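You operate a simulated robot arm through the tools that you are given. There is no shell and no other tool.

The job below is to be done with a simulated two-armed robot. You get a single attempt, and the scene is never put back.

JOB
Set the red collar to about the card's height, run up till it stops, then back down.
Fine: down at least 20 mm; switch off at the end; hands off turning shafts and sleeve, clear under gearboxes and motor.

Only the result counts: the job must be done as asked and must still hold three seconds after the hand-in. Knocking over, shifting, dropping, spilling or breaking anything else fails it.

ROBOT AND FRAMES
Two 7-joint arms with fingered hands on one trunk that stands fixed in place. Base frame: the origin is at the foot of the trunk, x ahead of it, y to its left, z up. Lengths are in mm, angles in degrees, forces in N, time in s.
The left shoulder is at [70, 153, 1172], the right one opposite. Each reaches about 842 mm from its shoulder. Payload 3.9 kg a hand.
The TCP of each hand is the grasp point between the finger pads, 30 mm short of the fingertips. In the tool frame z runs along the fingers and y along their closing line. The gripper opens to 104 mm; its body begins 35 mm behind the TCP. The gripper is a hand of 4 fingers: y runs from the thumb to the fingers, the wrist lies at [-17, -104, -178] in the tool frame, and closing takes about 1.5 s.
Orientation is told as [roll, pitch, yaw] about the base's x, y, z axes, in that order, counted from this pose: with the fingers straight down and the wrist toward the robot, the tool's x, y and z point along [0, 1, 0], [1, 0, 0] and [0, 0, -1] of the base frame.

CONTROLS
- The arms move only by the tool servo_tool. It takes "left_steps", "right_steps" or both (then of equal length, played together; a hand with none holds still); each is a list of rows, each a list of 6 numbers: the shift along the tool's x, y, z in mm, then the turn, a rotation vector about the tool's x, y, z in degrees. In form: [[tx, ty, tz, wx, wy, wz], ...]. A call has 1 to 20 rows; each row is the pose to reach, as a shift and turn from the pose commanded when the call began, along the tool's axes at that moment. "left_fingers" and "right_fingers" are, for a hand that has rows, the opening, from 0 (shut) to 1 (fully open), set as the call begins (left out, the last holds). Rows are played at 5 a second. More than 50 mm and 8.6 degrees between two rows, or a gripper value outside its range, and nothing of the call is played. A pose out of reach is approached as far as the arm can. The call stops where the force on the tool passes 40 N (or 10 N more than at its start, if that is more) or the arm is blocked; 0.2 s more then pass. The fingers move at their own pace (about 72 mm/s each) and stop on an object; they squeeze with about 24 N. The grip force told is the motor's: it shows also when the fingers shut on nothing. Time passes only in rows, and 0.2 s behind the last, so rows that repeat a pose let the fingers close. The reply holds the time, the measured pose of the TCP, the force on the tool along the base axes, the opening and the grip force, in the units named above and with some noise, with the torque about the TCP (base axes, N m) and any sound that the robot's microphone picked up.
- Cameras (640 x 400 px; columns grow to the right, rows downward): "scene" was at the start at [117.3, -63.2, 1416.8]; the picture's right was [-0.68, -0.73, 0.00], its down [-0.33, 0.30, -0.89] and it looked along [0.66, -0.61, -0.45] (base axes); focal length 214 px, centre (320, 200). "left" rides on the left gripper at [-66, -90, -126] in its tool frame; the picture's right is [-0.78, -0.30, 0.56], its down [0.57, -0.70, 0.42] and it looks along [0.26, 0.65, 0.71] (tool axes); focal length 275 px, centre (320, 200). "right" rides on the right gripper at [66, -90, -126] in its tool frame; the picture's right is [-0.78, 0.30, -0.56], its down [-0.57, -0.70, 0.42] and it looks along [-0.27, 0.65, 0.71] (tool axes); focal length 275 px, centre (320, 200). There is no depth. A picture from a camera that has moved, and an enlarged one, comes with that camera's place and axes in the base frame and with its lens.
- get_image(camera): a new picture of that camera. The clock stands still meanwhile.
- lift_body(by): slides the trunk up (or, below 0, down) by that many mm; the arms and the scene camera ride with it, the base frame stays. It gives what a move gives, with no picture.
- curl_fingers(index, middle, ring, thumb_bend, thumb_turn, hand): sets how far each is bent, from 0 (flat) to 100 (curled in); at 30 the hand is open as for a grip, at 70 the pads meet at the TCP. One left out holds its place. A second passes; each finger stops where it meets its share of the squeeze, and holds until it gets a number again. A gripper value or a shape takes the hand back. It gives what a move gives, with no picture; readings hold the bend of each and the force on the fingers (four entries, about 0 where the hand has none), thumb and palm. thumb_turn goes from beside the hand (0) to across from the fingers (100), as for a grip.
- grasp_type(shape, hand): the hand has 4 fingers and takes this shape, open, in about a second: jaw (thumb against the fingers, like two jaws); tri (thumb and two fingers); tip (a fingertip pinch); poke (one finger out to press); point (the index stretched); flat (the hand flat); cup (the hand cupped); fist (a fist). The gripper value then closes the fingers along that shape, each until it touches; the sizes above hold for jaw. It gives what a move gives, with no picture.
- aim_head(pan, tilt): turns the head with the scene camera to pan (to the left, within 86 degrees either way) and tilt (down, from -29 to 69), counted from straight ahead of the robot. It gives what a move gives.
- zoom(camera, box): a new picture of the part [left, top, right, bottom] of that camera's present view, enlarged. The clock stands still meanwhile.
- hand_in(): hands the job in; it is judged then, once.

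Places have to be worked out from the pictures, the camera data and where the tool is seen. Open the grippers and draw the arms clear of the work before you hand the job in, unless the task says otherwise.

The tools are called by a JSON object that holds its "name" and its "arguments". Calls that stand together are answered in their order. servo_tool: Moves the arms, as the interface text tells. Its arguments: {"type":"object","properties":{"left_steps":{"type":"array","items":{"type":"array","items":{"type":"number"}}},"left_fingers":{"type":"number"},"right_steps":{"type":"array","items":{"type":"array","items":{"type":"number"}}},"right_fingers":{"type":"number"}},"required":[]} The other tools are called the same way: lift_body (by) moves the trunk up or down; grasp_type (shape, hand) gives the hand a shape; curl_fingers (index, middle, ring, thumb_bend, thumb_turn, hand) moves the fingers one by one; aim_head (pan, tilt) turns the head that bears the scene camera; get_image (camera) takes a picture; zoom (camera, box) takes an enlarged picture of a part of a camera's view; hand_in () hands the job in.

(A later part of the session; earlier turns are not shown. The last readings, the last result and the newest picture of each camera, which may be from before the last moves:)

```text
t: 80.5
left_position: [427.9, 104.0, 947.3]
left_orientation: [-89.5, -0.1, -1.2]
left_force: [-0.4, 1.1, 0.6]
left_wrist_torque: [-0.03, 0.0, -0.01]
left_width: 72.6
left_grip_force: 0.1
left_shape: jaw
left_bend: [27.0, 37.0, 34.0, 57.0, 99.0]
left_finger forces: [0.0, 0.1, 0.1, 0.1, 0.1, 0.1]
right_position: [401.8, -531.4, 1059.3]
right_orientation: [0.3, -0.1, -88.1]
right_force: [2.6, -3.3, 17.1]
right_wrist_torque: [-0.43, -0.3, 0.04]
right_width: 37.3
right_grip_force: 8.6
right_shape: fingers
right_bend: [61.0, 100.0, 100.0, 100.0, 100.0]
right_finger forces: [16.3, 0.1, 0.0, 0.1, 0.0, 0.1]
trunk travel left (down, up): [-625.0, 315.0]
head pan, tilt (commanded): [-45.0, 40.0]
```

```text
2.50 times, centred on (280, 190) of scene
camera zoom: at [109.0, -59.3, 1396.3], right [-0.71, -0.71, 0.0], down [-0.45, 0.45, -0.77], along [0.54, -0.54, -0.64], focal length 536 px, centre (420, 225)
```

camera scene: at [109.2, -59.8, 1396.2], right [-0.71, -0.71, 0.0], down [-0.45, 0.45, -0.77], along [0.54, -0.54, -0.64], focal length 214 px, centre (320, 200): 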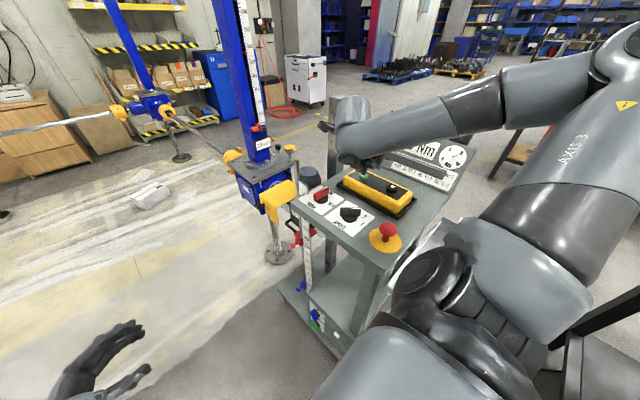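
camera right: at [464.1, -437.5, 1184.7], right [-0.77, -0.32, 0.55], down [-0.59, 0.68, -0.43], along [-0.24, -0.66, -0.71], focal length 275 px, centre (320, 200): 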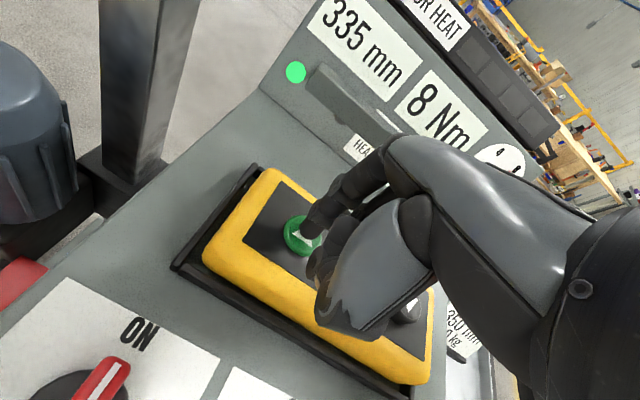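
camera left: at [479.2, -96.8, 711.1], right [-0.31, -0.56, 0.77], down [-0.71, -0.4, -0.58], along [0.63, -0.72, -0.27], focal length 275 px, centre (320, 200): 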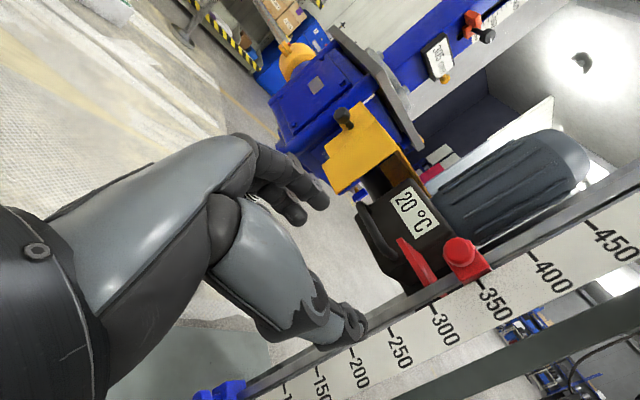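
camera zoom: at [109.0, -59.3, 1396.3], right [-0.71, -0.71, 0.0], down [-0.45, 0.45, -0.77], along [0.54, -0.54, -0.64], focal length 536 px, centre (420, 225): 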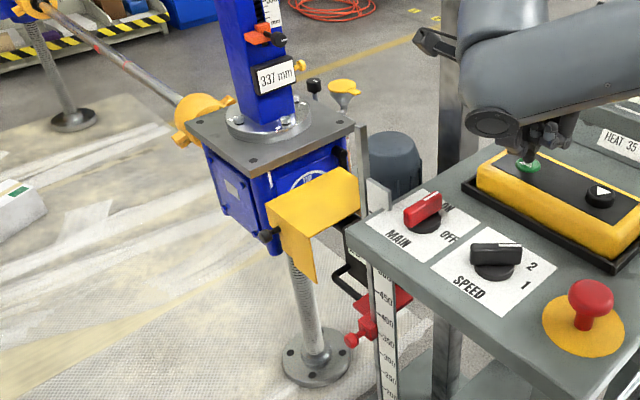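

At 337 mm now. I hold about one more second and check near the collar.

{"name": "servo_tool", "arguments": {"right_steps": [[0, 0, -0.5, 0, 0, 0], [0, 0, -0.5, 0, 0, 0], [0, 0, -0.5, 0, 0, 0], [0, 0, -0.5, 0, 0, 0], [0, 0, -0.5, 0, 0, 0], [0, 0, -0.5, 0, 0, 0]]}}

{"name": "get_image", "arguments": {"camera": "right"}}

{"name": "zoom", "arguments": {"camera": "scene", "box": [230, 110, 330, 270]}}

```text
t: 81.9
left_position: [428.9, 103.1, 947.4]
left_orientation: [-89.5, -0.1, -1.2]
left_force: [-0.1, -0.4, 0.0]
left_wrist_torque: [-0.03, 0.07, -0.02]
left_width: 72.5
left_grip_force: 0.1
left_shape: jaw
left_bend: [27.0, 37.0, 34.0, 57.0, 99.0]
left_finger forces: [0.0, 0.0, 0.0, 0.1, 0.0, 0.0]
right_position: [401.2, -530.4, 1059.8]
right_orientation: [0.3, 0.0, -88.0]
right_force: [3.3, -0.6, 13.8]
right_wrist_torque: [-0.35, -0.31, 0.04]
right_width: 37.0
right_grip_force: 7.1
right_shape: fingers
right_bend: [61.0, 100.0, 100.0, 100.0, 100.0]
right_finger forces: [14.0, 0.0, 0.1, 0.0, 0.0, 0.0]
trunk travel left (down, up): [-625.0, 315.0]
head pan, tilt (commanded): [-45.0, 40.0]
```

```text
taken
camera right: at [464.2, -437.8, 1184.7], right [-0.77, -0.32, 0.55], down [-0.59, 0.68, -0.43], along [-0.24, -0.66, -0.71], focal length 275 px, centre (320, 200)
```

right: 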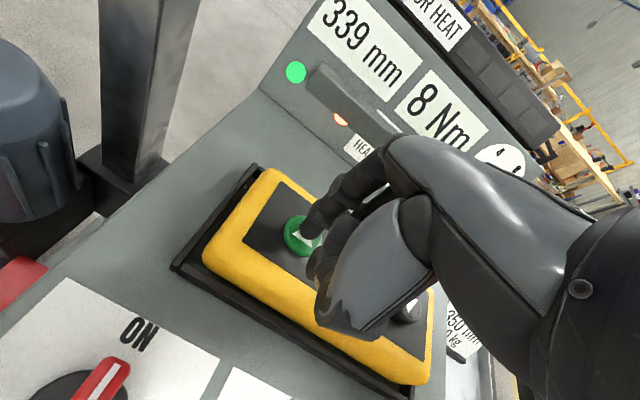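

```text
2.50 times, centred on (280, 190) of scene
camera zoom: at [109.2, -59.7, 1396.2], right [-0.71, -0.71, 0.0], down [-0.45, 0.45, -0.77], along [0.54, -0.54, -0.64], focal length 536 px, centre (420, 225)
```

zoom: 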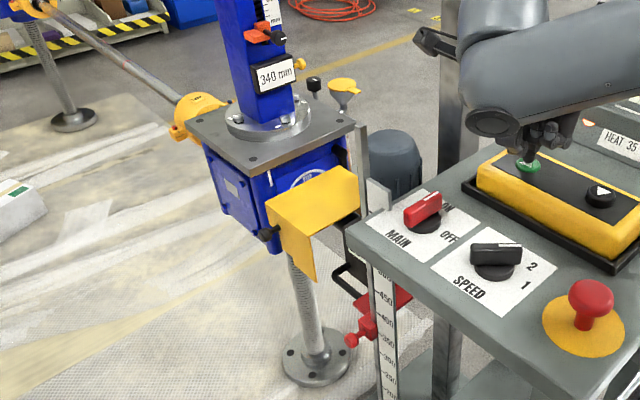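

It has stopped at about 340 mm, and a reddish lamp has lit on the panel behind the grey bar. I'll release the button and look at what happened.

{"name": "servo_tool", "arguments": {"right_steps": [[0, 0, -8, 0, 0, 0], [0, 0, -20, 0, 0, 0], [0, 0, -30, 0, 0, 0]]}}

{"name": "get_image", "arguments": {"camera": "right"}}

{"name": "zoom", "arguments": {"camera": "right", "box": [260, 0, 460, 160]}}

{"name": "zoom", "arguments": {"camera": "scene", "box": [270, 190, 330, 270]}}

{"name": "zoom", "arguments": {"camera": "scene", "box": [380, 120, 480, 200]}}

{"name": "zoom", "arguments": {"camera": "scene", "box": [235, 110, 285, 150]}}

```text
t: 82.7
left_position: [428.5, 103.0, 947.2]
left_orientation: [-89.3, -0.1, -1.3]
left_force: [-0.8, -0.5, 0.0]
left_wrist_torque: [-0.02, -0.03, 0.0]
left_width: 72.4
left_grip_force: 0.1
left_shape: jaw
left_bend: [27.0, 37.0, 34.0, 57.0, 99.0]
left_finger forces: [0.0, 0.0, 0.1, 0.1, 0.0, 0.0]
right_position: [402.6, -531.8, 1087.8]
right_orientation: [0.2, 0.1, -88.0]
right_force: [0.3, 0.9, 0.0]
right_wrist_torque: [0.0, 0.02, -0.01]
right_width: 36.3
right_grip_force: 0.1
right_shape: fingers
right_bend: [62.0, 100.0, 100.0, 100.0, 100.0]
right_finger forces: [0.0, 0.0, 0.0, 0.0, 0.0, 0.0]
trunk travel left (down, up): [-625.0, 315.0]
head pan, tilt (commanded): [-45.0, 40.0]
```

```text
taken
camera right: at [464.8, -439.2, 1213.1], right [-0.77, -0.32, 0.55], down [-0.59, 0.68, -0.43], along [-0.24, -0.66, -0.72], focal length 275 px, centre (320, 200)
```

right: 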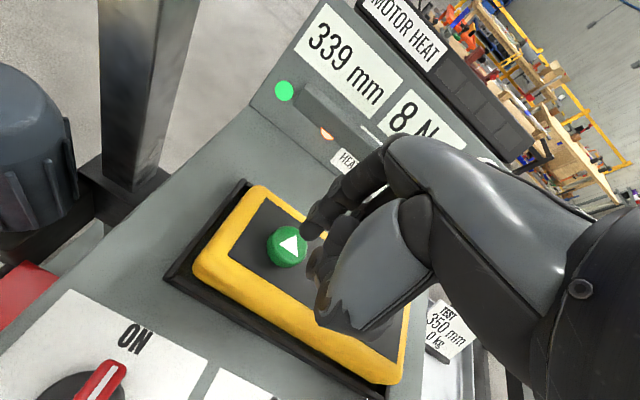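

```text
2.50 times, centred on (360, 80) of right
camera zoom: at [464.8, -439.2, 1213.1], right [-0.77, -0.32, 0.55], down [-0.59, 0.68, -0.43], along [-0.24, -0.66, -0.72], focal length 688 px, centre (220, 500)
```

zoom: 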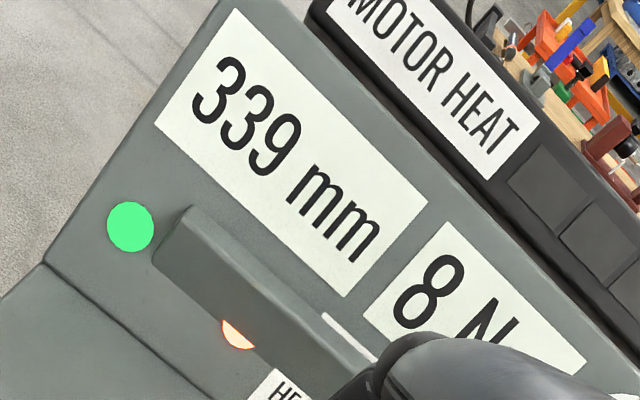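

```text
5.00 times, centred on (300, 230) of scene
camera zoom: at [110.0, -61.4, 1395.9], right [-0.71, -0.71, 0.0], down [-0.45, 0.45, -0.77], along [0.54, -0.54, -0.64], focal length 1072 px, centre (420, 50)
```

zoom: 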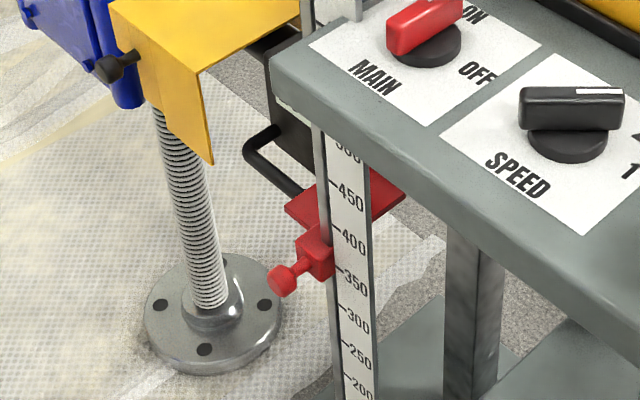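

```text
5.00 times, centred on (430, 160) of scene
camera zoom: at [110.0, -61.4, 1395.9], right [-0.71, -0.71, 0.0], down [-0.45, 0.45, -0.77], along [0.54, -0.54, -0.64], focal length 1072 px, centre (-230, 400)
```

zoom: 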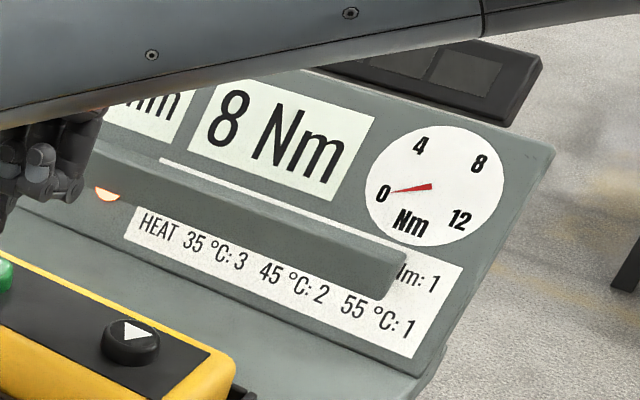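

```text
10.00 times, centred on (260, 130) of scene
camera zoom: at [110.0, -61.4, 1395.9], right [-0.71, -0.71, 0.0], down [-0.45, 0.45, -0.77], along [0.54, -0.54, -0.64], focal length 2145 px, centre (920, 900)
```

zoom: 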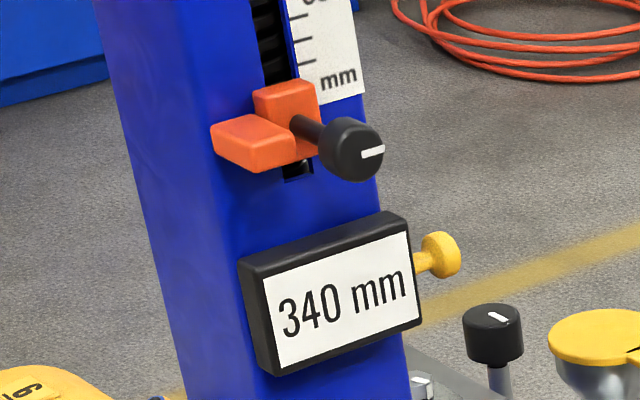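

It stopped at 340 mm with an orange lamp lit, which looks like the limit lamp (collar block centred at ~350, its lower face ~340). I'll move the finger over the DOWN button next; first hover and check alignment.

{"name": "servo_tool", "arguments": {"right_steps": [[-33, 2, -5, 0, 0, 0], [-66, 3, -5, 0, 0, 0], [-99, 5, -5, 0, 0, 0]]}}

{"name": "get_image", "arguments": {"camera": "right"}}

{"name": "zoom", "arguments": {"camera": "right", "box": [240, 160, 360, 280]}}

{"name": "zoom", "arguments": {"camera": "scene", "box": [330, 100, 490, 210]}}

```text
t: 83.5
left_position: [427.3, 100.8, 948.3]
left_orientation: [-89.1, -0.1, -1.1]
left_force: [0.7, 0.5, 0.8]
left_wrist_torque: [-0.01, 0.0, -0.01]
left_width: 72.3
left_grip_force: 0.0
left_shape: jaw
left_bend: [27.0, 37.0, 34.0, 57.0, 99.0]
left_finger forces: [0.0, 0.0, 0.0, 0.0, 0.0, 0.0]
right_position: [306.1, -548.3, 1094.8]
right_orientation: [0.2, 0.3, -87.9]
right_force: [0.5, -0.9, -0.7]
right_wrist_torque: [0.01, 0.02, -0.02]
right_width: 36.2
right_grip_force: 0.0
right_shape: fingers
right_bend: [62.0, 100.0, 100.0, 100.0, 100.0]
right_finger forces: [0.0, 0.0, 0.0, 0.0, 0.0, 0.1]
right hand out of reach, approached as far as the arm can: row 3
trunk travel left (down, up): [-625.0, 315.0]
head pan, tilt (commanded): [-45.0, 40.0]
```

```text
taken
camera right: at [369.5, -455.9, 1219.2], right [-0.77, -0.33, 0.55], down [-0.6, 0.68, -0.42], along [-0.24, -0.65, -0.72], focal length 275 px, centre (320, 200)
```

right: 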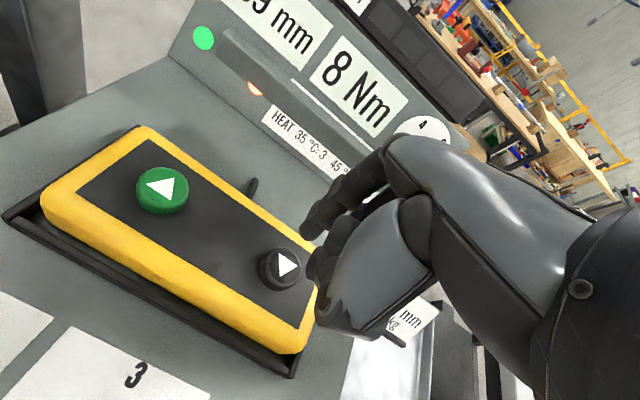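

```text
3.33 times, centred on (300, 220) of right
camera zoom: at [369.5, -455.9, 1219.2], right [-0.77, -0.33, 0.55], down [-0.6, 0.68, -0.42], along [-0.24, -0.65, -0.72], focal length 918 px, centre (387, 133)
```

zoom: 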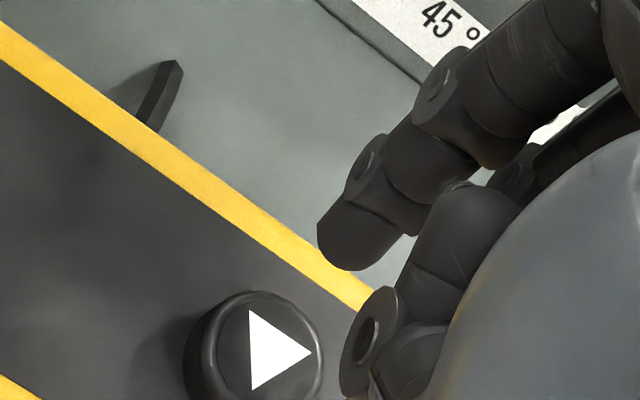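

```text
3.64 times, centred on (410, 155) of scene
camera zoom: at [108.2, -65.2, 1396.0], right [-0.71, -0.71, 0.0], down [-0.45, 0.46, -0.77], along [0.54, -0.54, -0.64], focal length 780 px, centre (-7, 364)
```

zoom: 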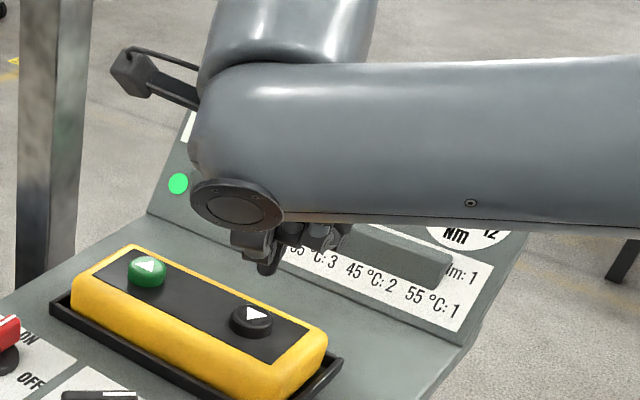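

The arm is close to its inner reach limit here; the tip needs to go about [-5.5,+15.5] mm to centre on the DOWN button. I'll try that small correction.

{"name": "servo_tool", "arguments": {"right_steps": [[-2, -8, 0, 0, 0, 0], [-5, -16, 0, 0, 0, 0], [-5, -16, 0, 0, 0, 0]]}}

{"name": "zoom", "arguments": {"camera": "right", "box": [240, 160, 360, 280]}}

{"name": "zoom", "arguments": {"camera": "scene", "box": [330, 100, 490, 210]}}

```text
t: 84.3
left_position: [428.4, 103.4, 947.2]
left_orientation: [-89.2, 0.0, -1.2]
left_force: [0.4, -0.6, 0.4]
left_wrist_torque: [0.01, -0.02, -0.02]
left_width: 72.7
left_grip_force: 0.1
left_shape: jaw
left_bend: [27.0, 37.0, 34.0, 57.0, 99.0]
left_finger forces: [0.0, 0.0, 0.0, 0.0, 0.0, 0.0]
right_position: [311.5, -542.3, 1097.8]
right_orientation: [0.2, 0.1, -88.1]
right_force: [-0.1, 0.0, -0.5]
right_wrist_torque: [0.0, 0.0, -0.03]
right_width: 36.3
right_grip_force: 0.0
right_shape: fingers
right_bend: [62.0, 100.0, 100.0, 100.0, 100.0]
right_finger forces: [0.0, 0.0, 0.1, 0.0, 0.0, 0.0]
right hand out of reach, approached as far as the arm can: row 1, 2, 3
trunk travel left (down, up): [-625.0, 315.0]
head pan, tilt (commanded): [-45.0, 40.0]
```

```text
3.33 times, centred on (300, 220) of right
camera zoom: at [374.7, -448.6, 1223.0], right [-0.77, -0.32, 0.55], down [-0.59, 0.68, -0.43], along [-0.24, -0.66, -0.72], focal length 918 px, centre (387, 133)
```

zoom: 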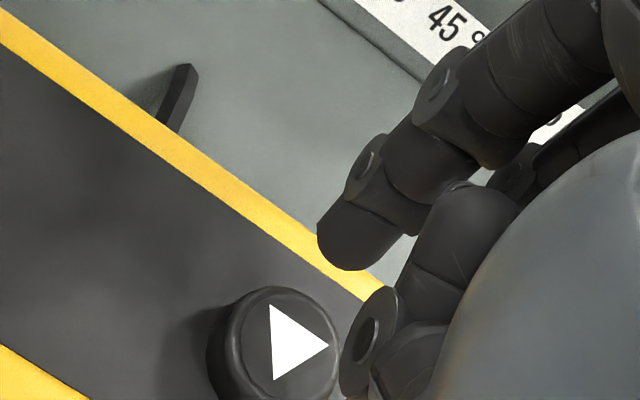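

```text
3.64 times, centred on (410, 155) of scene
camera zoom: at [110.3, -60.6, 1396.0], right [-0.71, -0.71, 0.0], down [-0.45, 0.45, -0.77], along [0.54, -0.54, -0.64], focal length 780 px, centre (-7, 364)
```

zoom: 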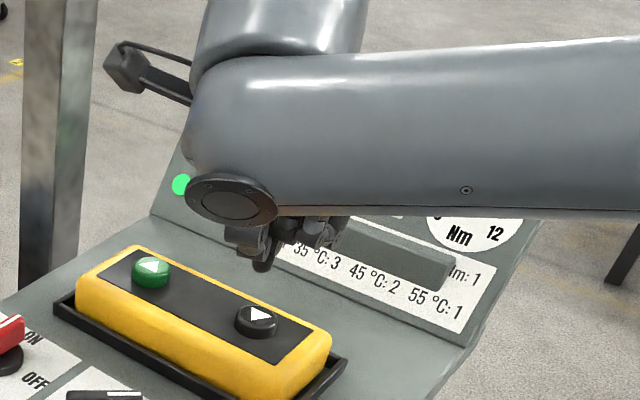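

The DOWN button is too close in for the arm at this trunk height, so I'll handle that later with the trunk raised. Since it stopped at 340 with the collar's centre at ~350, I'll use the time to nudge the collar up ~5 mm so both its centre and the stop lie close to 350. First the right hand goes up and away.

{"name": "servo_tool", "arguments": {"right_steps": [[0, 0, -40, 0, 0, 0], [0, 0, -80, 0, 0, 0], [5, 0, -120, 0, 0, 0], [15, 0, -160, 0, 0, 0], [30, 0, -200, 0, 0, 0], [50, -10, -240, 0, 0, 0]]}}

{"name": "servo_tool", "arguments": {"right_steps": [[10, -28, -12, 0, 0, -8], [21, -58, -24, 0, 0, -16], [33, -90, -36, 0, 0, -24], [45, -122, -48, 0, 0, -32], [57, -154, -60, 0, 0, -40], [69, -186, -72, 0, 0, -48], [81, -218, -84, 0, 0, -56], [93, -250, -96, 0, 0, -64], [105, -282, -108, 0, 0, -72], [114, -312, -116, 0, 0, -80], [120, -340, -120, 0, 0, -88]]}}

{"name": "get_image", "arguments": {"camera": "scene"}}

```text
t: 85.7
left_position: [429.9, 101.4, 947.7]
left_orientation: [-89.3, -0.1, -1.2]
left_force: [0.8, -0.3, 0.1]
left_wrist_torque: [-0.01, 0.02, -0.03]
left_width: 72.5
left_grip_force: 0.0
left_shape: jaw
left_bend: [27.0, 37.0, 34.0, 57.0, 99.0]
left_finger forces: [0.0, 0.0, 0.0, 0.0, 0.1, 0.1]
right_position: [362.6, -528.7, 1337.7]
right_orientation: [0.0, 0.0, -88.2]
right_force: [0.9, 0.3, -0.7]
right_wrist_torque: [0.03, 0.03, -0.03]
right_width: 36.1
right_grip_force: 0.1
right_shape: fingers
right_bend: [62.0, 100.0, 100.0, 100.0, 100.0]
right_finger forces: [0.1, 0.0, 0.0, 0.1, 0.0, 0.1]
trunk travel left (down, up): [-625.0, 315.0]
head pan, tilt (commanded): [-45.0, 40.0]
```

```text
t: 88.1
left_position: [430.1, 103.7, 946.4]
left_orientation: [-89.3, 0.0, -1.1]
left_force: [0.5, 0.4, -0.3]
left_wrist_torque: [-0.02, -0.02, 0.0]
left_width: 72.6
left_grip_force: 0.1
left_shape: jaw
left_bend: [27.0, 37.0, 34.0, 57.0, 99.0]
left_finger forces: [0.0, 0.1, 0.0, 0.0, 0.1, 0.0]
right_position: [468.2, -186.5, 1456.8]
right_orientation: [0.0, -0.2, 0.1]
right_force: [0.2, 0.3, 1.2]
right_wrist_torque: [-0.01, 0.02, 0.01]
right_width: 36.5
right_grip_force: 0.0
right_shape: fingers
right_bend: [62.0, 100.0, 100.0, 100.0, 100.0]
right_finger forces: [0.0, 0.1, 0.0, 0.0, 0.0, 0.0]
trunk travel left (down, up): [-625.0, 315.0]
head pan, tilt (commanded): [-45.0, 40.0]
```

```text
taken
camera scene: at [111.0, -60.7, 1395.9], right [-0.71, -0.71, 0.0], down [-0.46, 0.45, -0.77], along [0.54, -0.54, -0.64], focal length 214 px, centre (320, 200)
```

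scene: 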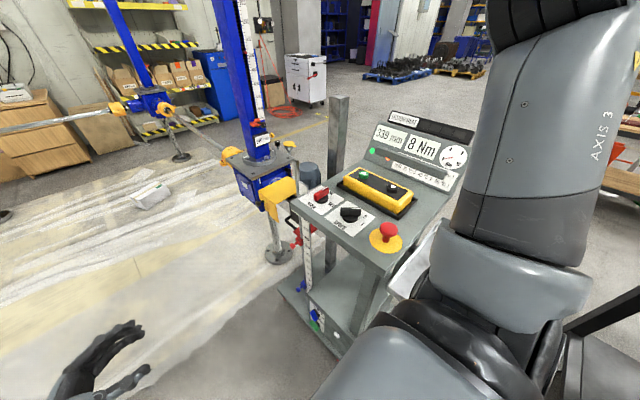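

Panel unobstructed now; I'll zoom on it and the lamps before lowering.

{"name": "zoom", "arguments": {"camera": "scene", "box": [340, 100, 490, 200]}}

{"name": "zoom", "arguments": {"camera": "scene", "box": [230, 100, 290, 150]}}

{"name": "zoom", "arguments": {"camera": "scene", "box": [140, 130, 260, 200]}}

```text
4.00 times, centred on (415, 150) of scene
camera zoom: at [111.0, -60.7, 1395.9], right [-0.71, -0.71, 0.0], down [-0.46, 0.45, -0.77], along [0.54, -0.54, -0.64], focal length 858 px, centre (-60, 400)
```

zoom: 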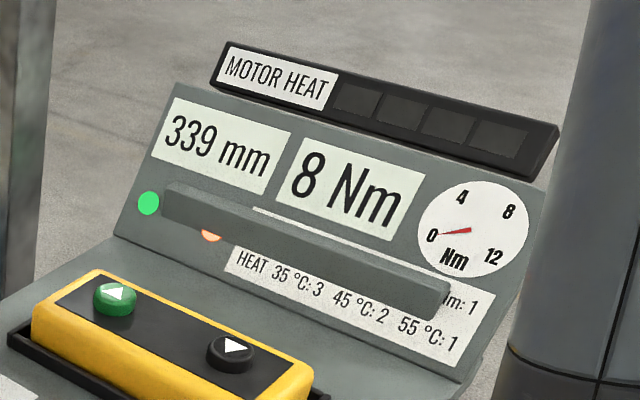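

```text
8.00 times, centred on (260, 125) of scene
camera zoom: at [111.0, -60.7, 1395.9], right [-0.71, -0.71, 0.0], down [-0.46, 0.45, -0.77], along [0.54, -0.54, -0.64], focal length 1716 px, centre (800, 800)
```

zoom: 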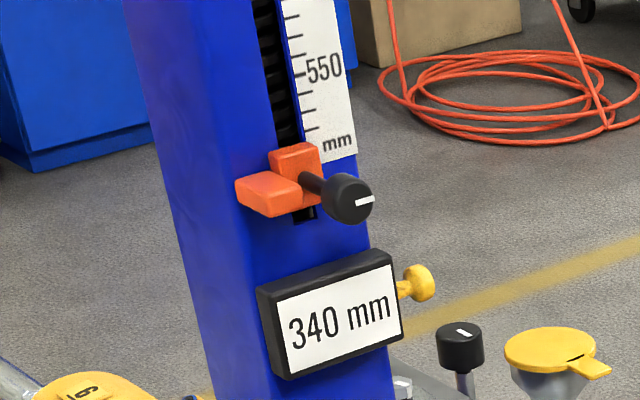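

```text
5.33 times, centred on (200, 165) of scene
camera zoom: at [111.0, -60.7, 1395.9], right [-0.71, -0.71, 0.0], down [-0.46, 0.45, -0.77], along [0.54, -0.54, -0.64], focal length 1144 px, centre (960, 387)
```

zoom: 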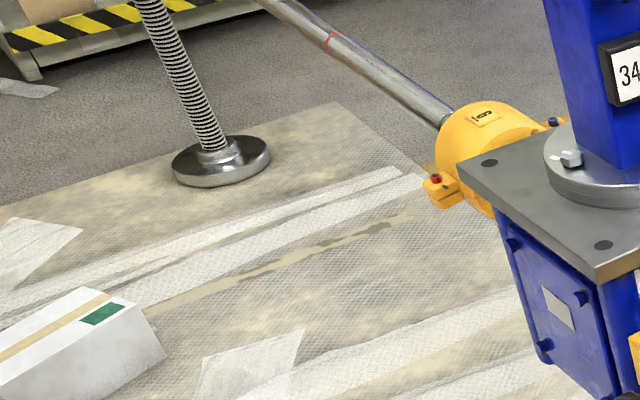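

The lamp stays lit at 339/340 mm. Proceeding: lower the trunk 200 mm, then bring the left hand back along its earlier path to the collar.

{"name": "lift_body", "arguments": {"by": -200}}

{"name": "servo_tool", "arguments": {"left_steps": [[11, 16, 36, 0, 0, 0], [22, 32, 72, 0, 0, 0], [33, 48, 108, 0, 0, 0], [44, 64, 144, 0, 0, 0], [50, 80, 180, 0, 0, 0], [50, 96, 216, 0, 0, 0], [45, 112, 252, 0, 0, 0], [38, 128, 288, 0, 0, 0], [33, 138, 324, 0, 0, 0]], "left_fingers": 0.75}}

{"name": "get_image", "arguments": {"camera": "left"}}

{"name": "zoom", "arguments": {"camera": "scene", "box": [260, 130, 380, 270]}}

```text
t: 90.2
left_position: [429.5, 102.5, 747.2]
left_orientation: [-89.2, -0.1, -1.2]
left_force: [-0.3, -0.5, 0.2]
left_wrist_torque: [-0.02, 0.02, 0.01]
left_width: 72.7
left_grip_force: 0.0
left_shape: jaw
left_bend: [27.0, 37.0, 34.0, 57.0, 99.0]
left_finger forces: [0.0, 0.0, 0.1, 0.1, 0.0, 0.1]
right_position: [466.6, -187.3, 1257.5]
right_orientation: [0.0, -0.2, 0.0]
right_force: [0.1, -0.5, 0.9]
right_wrist_torque: [0.02, -0.03, 0.03]
right_width: 36.4
right_grip_force: 0.1
right_shape: fingers
right_bend: [62.0, 100.0, 100.0, 100.0, 100.0]
right_finger forces: [0.1, 0.0, 0.0, 0.0, 0.0, 0.0]
trunk travel left (down, up): [-425.0, 515.0]
head pan, tilt (commanded): [-45.0, 40.0]
```

```text
t: 92.2
left_position: [559.4, -225.2, 710.2]
left_orientation: [-89.2, -0.1, -1.3]
left_force: [-0.4, 0.5, -0.3]
left_wrist_torque: [-0.02, 0.02, -0.02]
left_width: 77.7
left_grip_force: 0.0
left_shape: jaw
left_bend: [27.0, 36.0, 33.0, 52.0, 98.0]
left_finger forces: [0.0, 0.0, 0.1, 0.0, 0.1, 0.0]
right_position: [468.0, -187.8, 1258.4]
right_orientation: [0.1, -0.3, -0.1]
right_force: [-0.7, 0.4, 0.2]
right_wrist_torque: [0.02, 0.0, 0.01]
right_width: 36.4
right_grip_force: 0.0
right_shape: fingers
right_bend: [62.0, 100.0, 100.0, 100.0, 100.0]
right_finger forces: [0.0, 0.0, 0.0, 0.0, 0.1, 0.0]
trunk travel left (down, up): [-425.0, 515.0]
head pan, tilt (commanded): [-45.0, 40.0]
```

```text
taken
camera left: at [472.2, -98.8, 777.5], right [-0.31, -0.56, 0.77], down [-0.71, -0.4, -0.58], along [0.63, -0.72, -0.27], focal length 275 px, centre (320, 200)
```

left: 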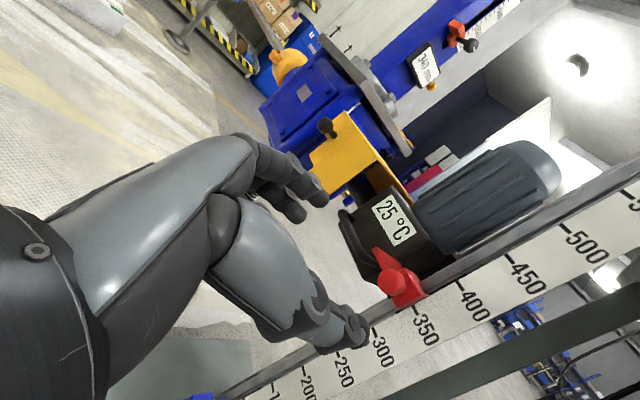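

```text
2.86 times, centred on (320, 200) of scene
camera zoom: at [110.1, -62.7, 1195.9], right [-0.71, -0.71, 0.0], down [-0.45, 0.46, -0.77], along [0.54, -0.54, -0.64], focal length 613 px, centre (320, 200)
```

zoom: 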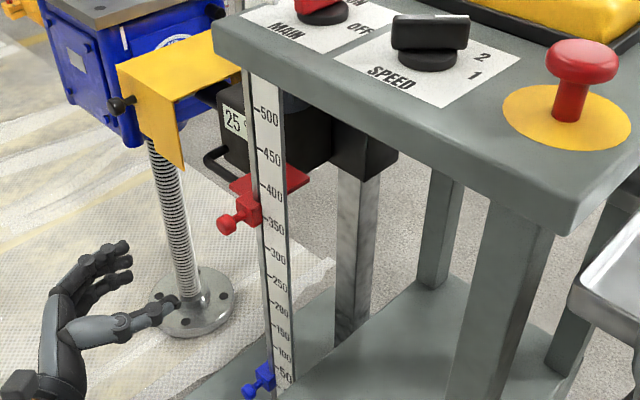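

Zooming in on the collar and the red flag plate from this side.

{"name": "zoom", "arguments": {"camera": "left", "box": [350, 220, 470, 320]}}

```text
4.00 times, centred on (410, 270) of left
camera zoom: at [472.2, -98.8, 777.5], right [-0.31, -0.56, 0.77], down [-0.71, -0.4, -0.58], along [0.63, -0.72, -0.27], focal length 1101 px, centre (-40, -80)
```

zoom: 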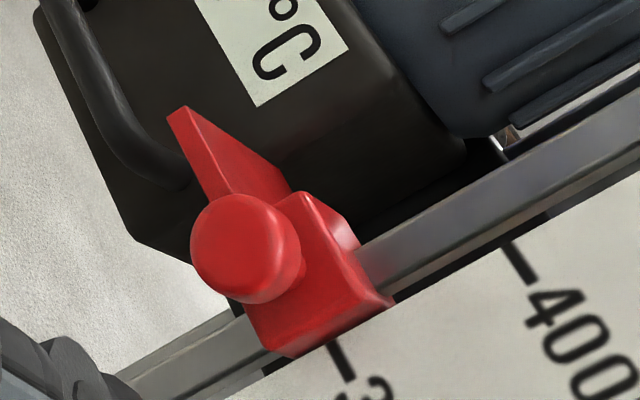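

The flag plate now sits right at the collar, consistent with a collar-tripped stop. I advance the open hand onto the knob again.

{"name": "servo_tool", "arguments": {"left_steps": [[-1.5, 3.5, 25, 0, 0, 0], [-1.5, 3.5, 50, 0, 0, 0], [-1.5, 3.5, 75, 0, 0, 0], [-1.5, 3.5, 98, 0, 0, 0], [-1.5, 3.5, 112, 0, 0, 0], [-1.5, 3.5, 121, 0, 0, 0]]}}

{"name": "get_image", "arguments": {"camera": "left"}}

{"name": "zoom", "arguments": {"camera": "scene", "box": [260, 170, 330, 250]}}

```text
t: 93.7
left_position: [560.6, -346.3, 709.6]
left_orientation: [-89.3, -0.1, -1.2]
left_force: [1.3, 0.1, -0.2]
left_wrist_torque: [-0.05, 0.0, 0.02]
left_width: 77.7
left_grip_force: 0.0
left_shape: jaw
left_bend: [27.0, 36.0, 33.0, 52.0, 98.0]
left_finger forces: [0.0, 0.0, 0.0, 0.0, 0.0, 0.0]
right_position: [467.6, -186.9, 1259.2]
right_orientation: [0.0, -0.3, -0.1]
right_force: [-0.1, -0.9, -1.1]
right_wrist_torque: [0.03, 0.0, 0.02]
right_width: 36.5
right_grip_force: 0.1
right_shape: fingers
right_bend: [62.0, 100.0, 100.0, 100.0, 100.0]
right_finger forces: [0.0, 0.0, 0.0, 0.0, 0.0, 0.0]
trunk travel left (down, up): [-425.0, 515.0]
head pan, tilt (commanded): [-45.0, 40.0]
```

```text
taken
camera left: at [473.4, -218.0, 777.5], right [-0.31, -0.56, 0.77], down [-0.71, -0.4, -0.58], along [0.63, -0.72, -0.27], focal length 275 px, centre (320, 200)
```

left: 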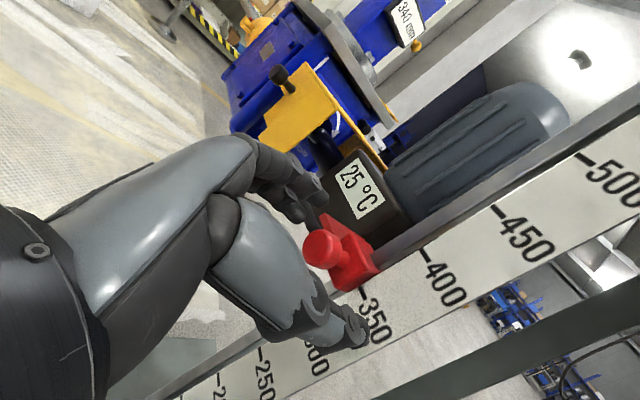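

```text
5.00 times, centred on (295, 210) of scene
camera zoom: at [110.0, -61.9, 1196.0], right [-0.71, -0.71, 0.0], down [-0.45, 0.46, -0.77], along [0.54, -0.54, -0.64], focal length 1072 px, centre (445, 150)
```

zoom: 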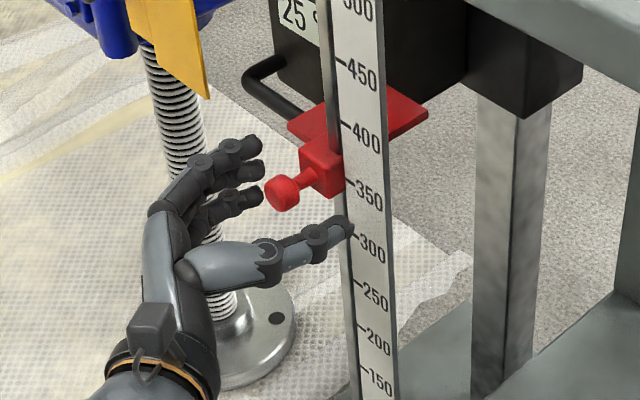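

Knob between thumb and fingers as before. Closing on it.

{"name": "servo_tool", "arguments": {"left_steps": [[-1, 2, 0, 0, 0, 0], [-1, 2, 0, 0, 0, 0], [-1, 2, 0, 0, 0, 0], [-1, 2, 0, 0, 0, 0], [-1, 2, 0, 0, 0, 0], [-1, 2, 0, 0, 0, 0], [-1, 2, 0, 0, 0, 0]], "left_fingers": 0}}

{"name": "zoom", "arguments": {"camera": "scene", "box": [260, 170, 330, 250]}}

{"name": "zoom", "arguments": {"camera": "left", "box": [280, 200, 440, 340]}}

```text
t: 95.2
left_position: [562.0, -346.3, 710.2]
left_orientation: [-89.2, -0.1, -1.5]
left_force: [-4.3, -8.9, 0.6]
left_wrist_torque: [0.01, -0.02, -0.08]
left_width: 13.4
left_grip_force: 23.7
left_shape: jaw
left_bend: [72.0, 67.0, 70.0, 75.0, 100.0]
left_finger forces: [11.6, 5.3, 0.1, 0.0, 21.7, 0.1]
right_position: [465.6, -189.0, 1258.5]
right_orientation: [0.1, -0.3, 0.1]
right_force: [-0.3, -0.7, 1.3]
right_wrist_torque: [-0.01, 0.0, 0.0]
right_width: 36.2
right_grip_force: 0.0
right_shape: fingers
right_bend: [62.0, 100.0, 100.0, 100.0, 100.0]
right_finger forces: [0.1, 0.0, 0.1, 0.0, 0.1, 0.0]
trunk travel left (down, up): [-425.0, 515.0]
head pan, tilt (commanded): [-45.0, 40.0]
```

```text
5.00 times, centred on (295, 210) of scene
camera zoom: at [109.4, -63.0, 1196.0], right [-0.71, -0.71, 0.0], down [-0.45, 0.46, -0.77], along [0.54, -0.54, -0.64], focal length 1072 px, centre (445, 150)
```

zoom: 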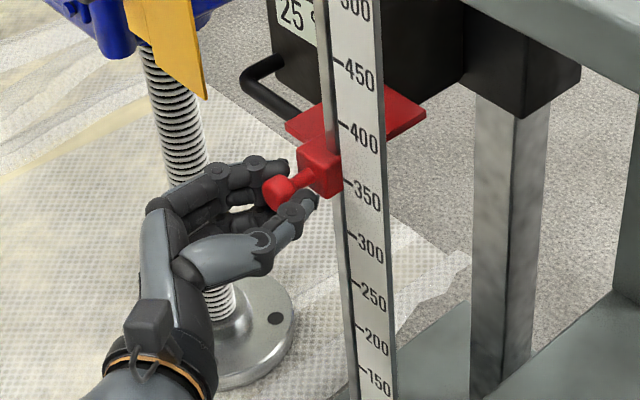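

```text
2.86 times, centred on (360, 270) of left
camera zoom: at [474.4, -218.8, 778.9], right [-0.31, -0.56, 0.77], down [-0.71, -0.4, -0.58], along [0.63, -0.72, -0.27], focal length 786 px, centre (206, 0)
```

zoom: 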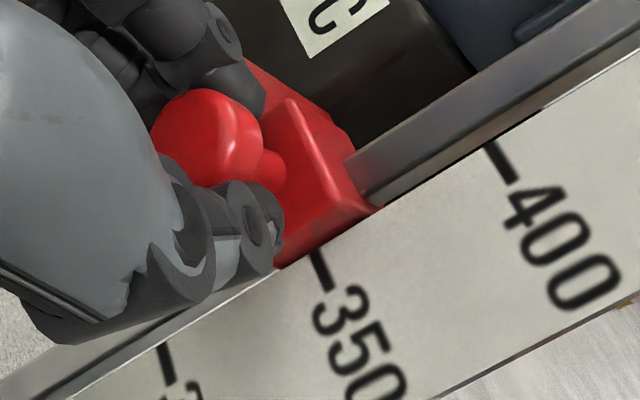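

Gripped. Moving up 5 mm gently.

{"name": "servo_tool", "arguments": {"left_steps": [[-2, 0, 0, 0, 0, 0], [-4, 0, 0, 0, 0, 0], [-5.5, 0, 0, 0, 0, 0], [-5.5, 0, 0, 0, 0, 0]]}}

{"name": "zoom", "arguments": {"camera": "left", "box": [280, 200, 440, 340]}}

{"name": "zoom", "arguments": {"camera": "scene", "box": [330, 100, 490, 210]}}

```text
t: 96.2
left_position: [562.8, -346.2, 715.8]
left_orientation: [-89.1, -0.1, -1.1]
left_force: [-9.6, -8.8, -0.4]
left_wrist_torque: [0.09, 0.03, -0.14]
left_width: 13.0
left_grip_force: 24.2
left_shape: jaw
left_bend: [72.0, 71.0, 70.0, 74.0, 100.0]
left_finger forces: [10.3, 6.4, 0.0, 0.0, 24.1, 0.0]
right_position: [465.6, -189.5, 1258.4]
right_orientation: [0.1, -0.3, -0.1]
right_force: [0.8, 0.1, -0.1]
right_wrist_torque: [0.01, -0.01, 0.04]
right_width: 36.4
right_grip_force: 0.0
right_shape: fingers
right_bend: [62.0, 100.0, 100.0, 100.0, 100.0]
right_finger forces: [0.1, 0.1, 0.0, 0.0, 0.0, 0.0]
trunk travel left (down, up): [-425.0, 515.0]
head pan, tilt (commanded): [-45.0, 40.0]
```

```text
2.86 times, centred on (360, 270) of left
camera zoom: at [475.2, -219.1, 784.3], right [-0.31, -0.56, 0.77], down [-0.71, -0.4, -0.58], along [0.63, -0.72, -0.27], focal length 786 px, centre (206, 0)
```

zoom: 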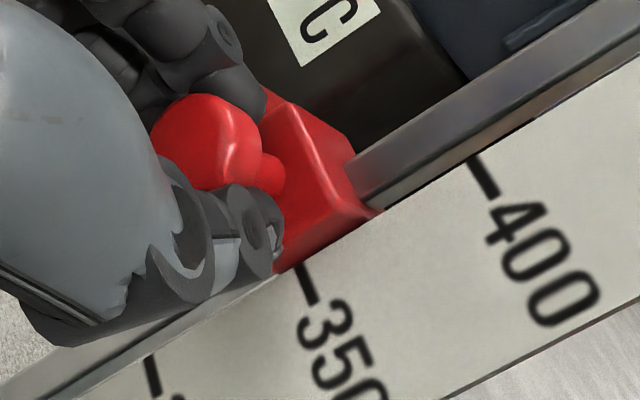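

```text
3.64 times, centred on (410, 155) of scene
camera zoom: at [109.5, -63.4, 1195.9], right [-0.71, -0.71, 0.0], down [-0.45, 0.46, -0.77], along [0.54, -0.54, -0.64], focal length 780 px, centre (-7, 364)
```

zoom: 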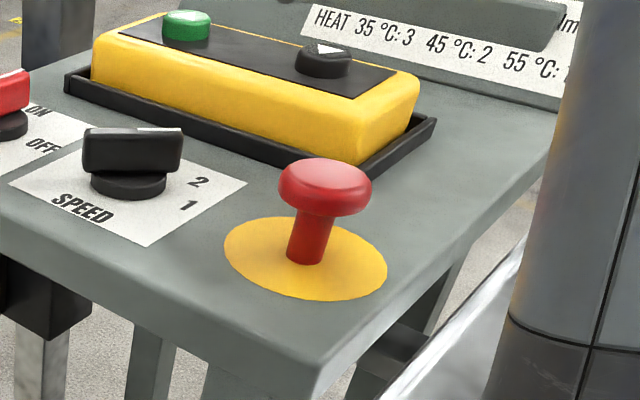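

The collar followed (ticks shifted ~5 mm relative to the block). Now release, wait for the fingers to open, and back out.

{"name": "servo_tool", "arguments": {"left_steps": [[0, 0, 0, 0, 0, 0], [0, 0, 0, 0, 0, 0], [0, 0, 0, 0, 0, 0], [0, 0, 0, 0, 0, 0], [0, 0, 0, 0, 0, 0], [0, 0, 0, 0, 0, 0], [0, 0, 0, 0, 0, 0], [0, 0, 0, 0, 0, 0]], "left_fingers": 0.7}}

{"name": "zoom", "arguments": {"camera": "scene", "box": [260, 170, 330, 250]}}

```text
t: 98.0
left_position: [562.3, -344.5, 716.9]
left_orientation: [-89.2, -0.1, -1.2]
left_force: [-0.2, 0.1, 0.0]
left_wrist_torque: [-0.06, 0.02, -0.03]
left_width: 72.8
left_grip_force: 0.1
left_shape: jaw
left_bend: [27.0, 37.0, 34.0, 57.0, 99.0]
left_finger forces: [0.0, 0.0, 0.0, 0.1, 0.1, 0.1]
right_position: [466.7, -186.1, 1259.5]
right_orientation: [0.0, -0.2, -0.1]
right_force: [-0.7, 0.6, 0.1]
right_wrist_torque: [0.0, 0.01, 0.01]
right_width: 36.6
right_grip_force: 0.1
right_shape: fingers
right_bend: [62.0, 100.0, 100.0, 100.0, 100.0]
right_finger forces: [0.0, 0.0, 0.0, 0.1, 0.0, 0.0]
trunk travel left (down, up): [-425.0, 515.0]
head pan, tilt (commanded): [-45.0, 40.0]
```

```text
5.00 times, centred on (295, 210) of scene
camera zoom: at [110.1, -61.7, 1196.0], right [-0.71, -0.71, 0.0], down [-0.45, 0.45, -0.77], along [0.54, -0.54, -0.64], focal length 1072 px, centre (445, 150)
```

zoom: 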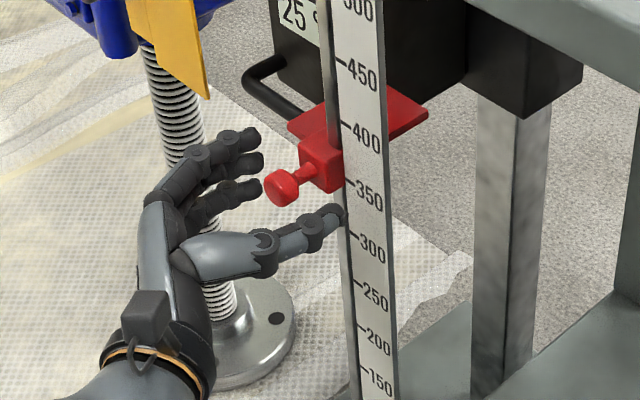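

Fingers are open and free. Backing straight out, then a level look at the reading.

{"name": "servo_tool", "arguments": {"left_steps": [[0, 0, -25, 0, 0, 0], [0, 0, -50, 0, 0, 0], [0, 0, -80, 0, 0, 0], [0, 0, -110, 0, 0, 0], [25, 0, -120, 0, 0, 0], [50, 0, -120, 0, 0, 0], [70, 0, -120, 0, 0, 0]]}}

{"name": "zoom", "arguments": {"camera": "left", "box": [420, 220, 520, 300]}}

{"name": "get_image", "arguments": {"camera": "left"}}

```text
t: 99.7
left_position: [565.9, -225.0, 648.1]
left_orientation: [-89.3, 0.0, -1.2]
left_force: [0.4, 0.2, -0.2]
left_wrist_torque: [0.0, 0.0, 0.02]
left_width: 72.5
left_grip_force: 0.1
left_shape: jaw
left_bend: [27.0, 37.0, 34.0, 57.0, 99.0]
left_finger forces: [0.0, 0.1, 0.1, 0.0, 0.1, 0.0]
right_position: [467.0, -187.9, 1259.1]
right_orientation: [0.0, -0.3, -0.1]
right_force: [0.9, 0.6, -0.2]
right_wrist_torque: [0.01, -0.02, 0.0]
right_width: 36.5
right_grip_force: 0.1
right_shape: fingers
right_bend: [62.0, 100.0, 100.0, 100.0, 100.0]
right_finger forces: [0.1, 0.0, 0.0, 0.0, 0.1, 0.0]
trunk travel left (down, up): [-425.0, 515.0]
head pan, tilt (commanded): [-45.0, 40.0]
```

```text
5.00 times, centred on (470, 260) of left
camera zoom: at [478.3, -97.2, 715.8], right [-0.31, -0.56, 0.77], down [-0.71, -0.4, -0.58], along [0.63, -0.72, -0.27], focal length 1376 px, centre (-430, -100)
```

zoom: 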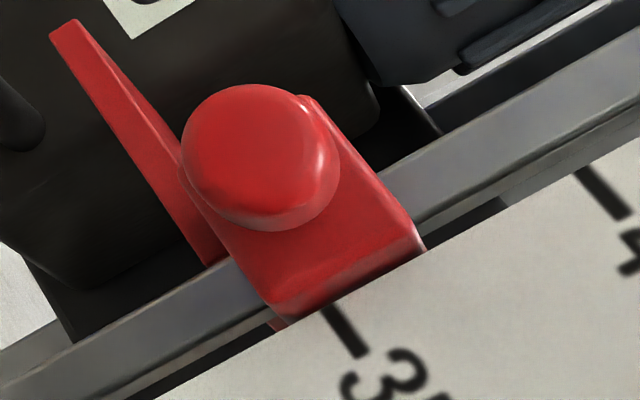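

```text
taken
camera left: at [478.3, -97.2, 715.8], right [-0.31, -0.56, 0.77], down [-0.71, -0.4, -0.58], along [0.63, -0.72, -0.27], focal length 275 px, centre (320, 200)
```

left: 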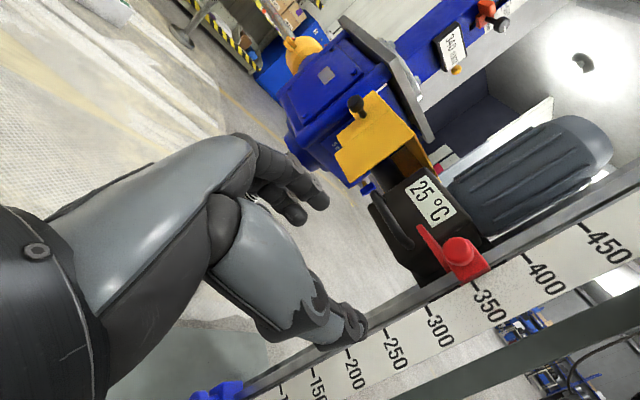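

The block's centre is now ~356 and its lower face ~342–345, so the stop should fall near 345. I withdraw the left arm again and raise the trunk, this time to +250 so the right arm can reach both buttons.

{"name": "servo_tool", "arguments": {"left_steps": [[-11, -16, -36, 0, 0, 0], [-22, -32, -72, 0, 0, 0], [-33, -48, -108, 0, 0, 0], [-44, -64, -144, 0, 0, 0], [-55, -80, -180, 0, 0, 0], [-66, -96, -216, 0, 0, 0], [-77, -112, -252, 0, 0, 0], [-88, -128, -288, 0, 0, 0], [-99, -144, -324, 0, 0, 0]]}}

{"name": "lift_body", "arguments": {"by": 450}}

{"name": "get_image", "arguments": {"camera": "scene"}}

```text
t: 101.7
left_position: [428.4, 101.5, 752.2]
left_orientation: [-89.4, -0.2, -1.3]
left_force: [0.3, -1.3, 0.1]
left_wrist_torque: [-0.01, 0.03, 0.01]
left_width: 72.5
left_grip_force: 0.0
left_shape: jaw
left_bend: [27.0, 37.0, 34.0, 57.0, 99.0]
left_finger forces: [0.0, 0.0, 0.1, 0.0, 0.1, 0.0]
right_position: [465.6, -186.2, 1259.0]
right_orientation: [0.0, -0.4, -0.1]
right_force: [-0.1, -1.1, 0.1]
right_wrist_torque: [0.01, -0.01, -0.02]
right_width: 36.4
right_grip_force: 0.0
right_shape: fingers
right_bend: [62.0, 100.0, 100.0, 100.0, 100.0]
right_finger forces: [0.0, 0.0, 0.0, 0.0, 0.0, 0.1]
trunk travel left (down, up): [-425.0, 515.0]
head pan, tilt (commanded): [-45.0, 40.0]
```

```text
refused: 450 is not a number from -400 to 400
```

```text
taken
camera scene: at [109.2, -61.1, 1196.1], right [-0.71, -0.71, 0.0], down [-0.45, 0.45, -0.77], along [0.54, -0.54, -0.64], focal length 214 px, centre (320, 200)
```

scene: 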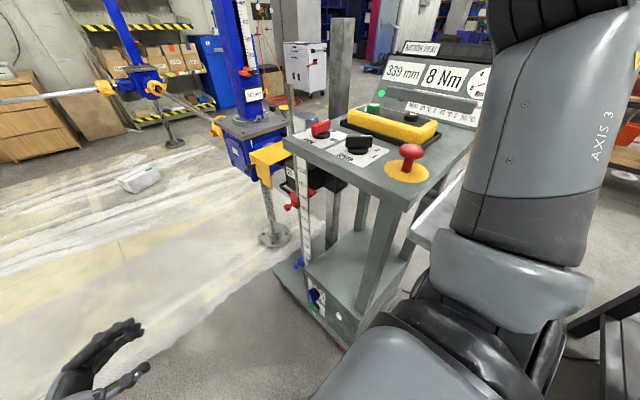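

Check the lamp in this view, then lift in two parts (the limit is 400 per call).

{"name": "zoom", "arguments": {"camera": "scene", "box": [350, 50, 490, 150]}}

{"name": "lift_body", "arguments": {"by": 225}}

{"name": "lift_body", "arguments": {"by": 225}}

{"name": "aim_head", "arguments": {"pan": -50, "tilt": 50}}

{"name": "get_image", "arguments": {"camera": "scene"}}

```text
4.00 times, centred on (420, 100) of scene
camera zoom: at [109.2, -61.1, 1196.1], right [-0.71, -0.71, 0.0], down [-0.45, 0.45, -0.77], along [0.54, -0.54, -0.64], focal length 858 px, centre (-80, 600)
```

zoom: 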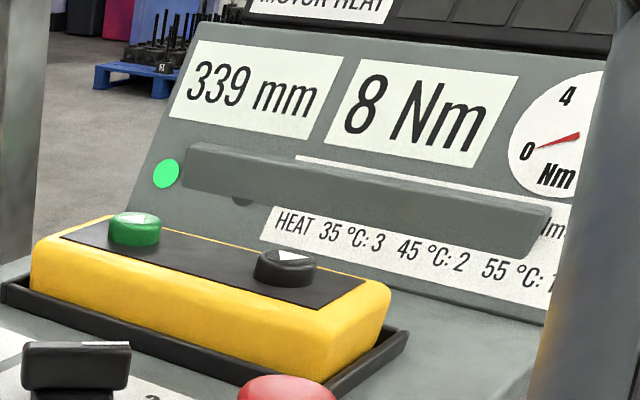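

```text
t: 104.0
left_position: [428.7, 100.5, 977.9]
left_orientation: [-89.3, -0.2, -1.2]
left_force: [0.1, -0.5, 0.5]
left_wrist_torque: [-0.02, 0.02, 0.02]
left_width: 72.6
left_grip_force: 0.1
left_shape: jaw
left_bend: [27.0, 37.0, 34.0, 57.0, 99.0]
left_finger forces: [0.0, 0.1, 0.0, 0.0, 0.1, 0.1]
right_position: [468.3, -187.0, 1483.8]
right_orientation: [-0.1, -0.2, 0.0]
right_force: [-0.4, -0.6, -0.5]
right_wrist_torque: [0.0, 0.03, 0.01]
right_width: 36.3
right_grip_force: 0.1
right_shape: fingers
right_bend: [62.0, 100.0, 100.0, 100.0, 100.0]
right_finger forces: [0.0, 0.0, 0.1, 0.0, 0.0, 0.0]
trunk travel left (down, up): [-650.0, 290.0]
head pan, tilt (commanded): [-45.0, 40.0]
```

```text
t: 106.4
left_position: [430.1, 100.3, 1202.0]
left_orientation: [-89.4, 0.0, -1.3]
left_force: [0.1, -0.1, 0.4]
left_wrist_torque: [0.03, 0.01, 0.01]
left_width: 72.6
left_grip_force: 0.0
left_shape: jaw
left_bend: [27.0, 37.0, 34.0, 57.0, 99.0]
left_finger forces: [0.0, 0.0, 0.0, 0.0, 0.0, 0.0]
right_position: [466.8, -187.1, 1708.1]
right_orientation: [0.0, -0.2, 0.0]
right_force: [0.3, -0.9, 0.5]
right_wrist_torque: [0.01, 0.01, 0.01]
right_width: 36.5
right_grip_force: 0.2
right_shape: fingers
right_bend: [62.0, 100.0, 100.0, 100.0, 100.0]
right_finger forces: [0.0, 0.0, 0.0, 0.0, 0.0, 0.1]
trunk travel left (down, up): [-875.0, 65.0]
head pan, tilt (commanded): [-45.0, 40.0]
```

```text
t: 107.1
left_position: [428.0, 100.4, 1201.6]
left_orientation: [-89.3, -0.1, -1.1]
left_force: [-0.4, -0.2, -0.2]
left_wrist_torque: [0.04, -0.01, -0.01]
left_width: 72.6
left_grip_force: 0.0
left_shape: jaw
left_bend: [27.0, 37.0, 34.0, 57.0, 99.0]
left_finger forces: [0.0, 0.0, 0.0, 0.0, 0.1, 0.1]
right_position: [466.6, -186.5, 1709.4]
right_orientation: [0.0, -0.3, 0.1]
right_force: [0.6, -0.5, -1.0]
right_wrist_torque: [0.0, 0.04, 0.0]
right_width: 36.4
right_grip_force: 0.0
right_shape: fingers
right_bend: [62.0, 100.0, 100.0, 100.0, 100.0]
right_finger forces: [0.0, 0.0, 0.0, 0.1, 0.0, 0.0]
trunk travel left (down, up): [-875.0, 65.0]
head pan, tilt (commanded): [-50.0, 50.0]
```

```text
taken
camera scene: at [99.5, -60.3, 1631.9], right [-0.77, -0.64, 0.0], down [-0.49, 0.59, -0.64], along [0.41, -0.49, -0.77], focal length 214 px, centre (320, 200)
```

scene: 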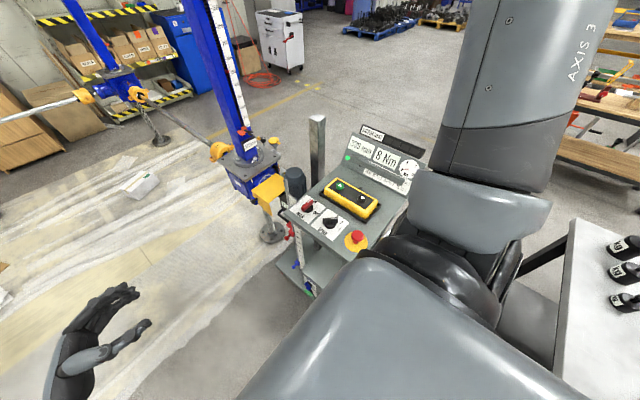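

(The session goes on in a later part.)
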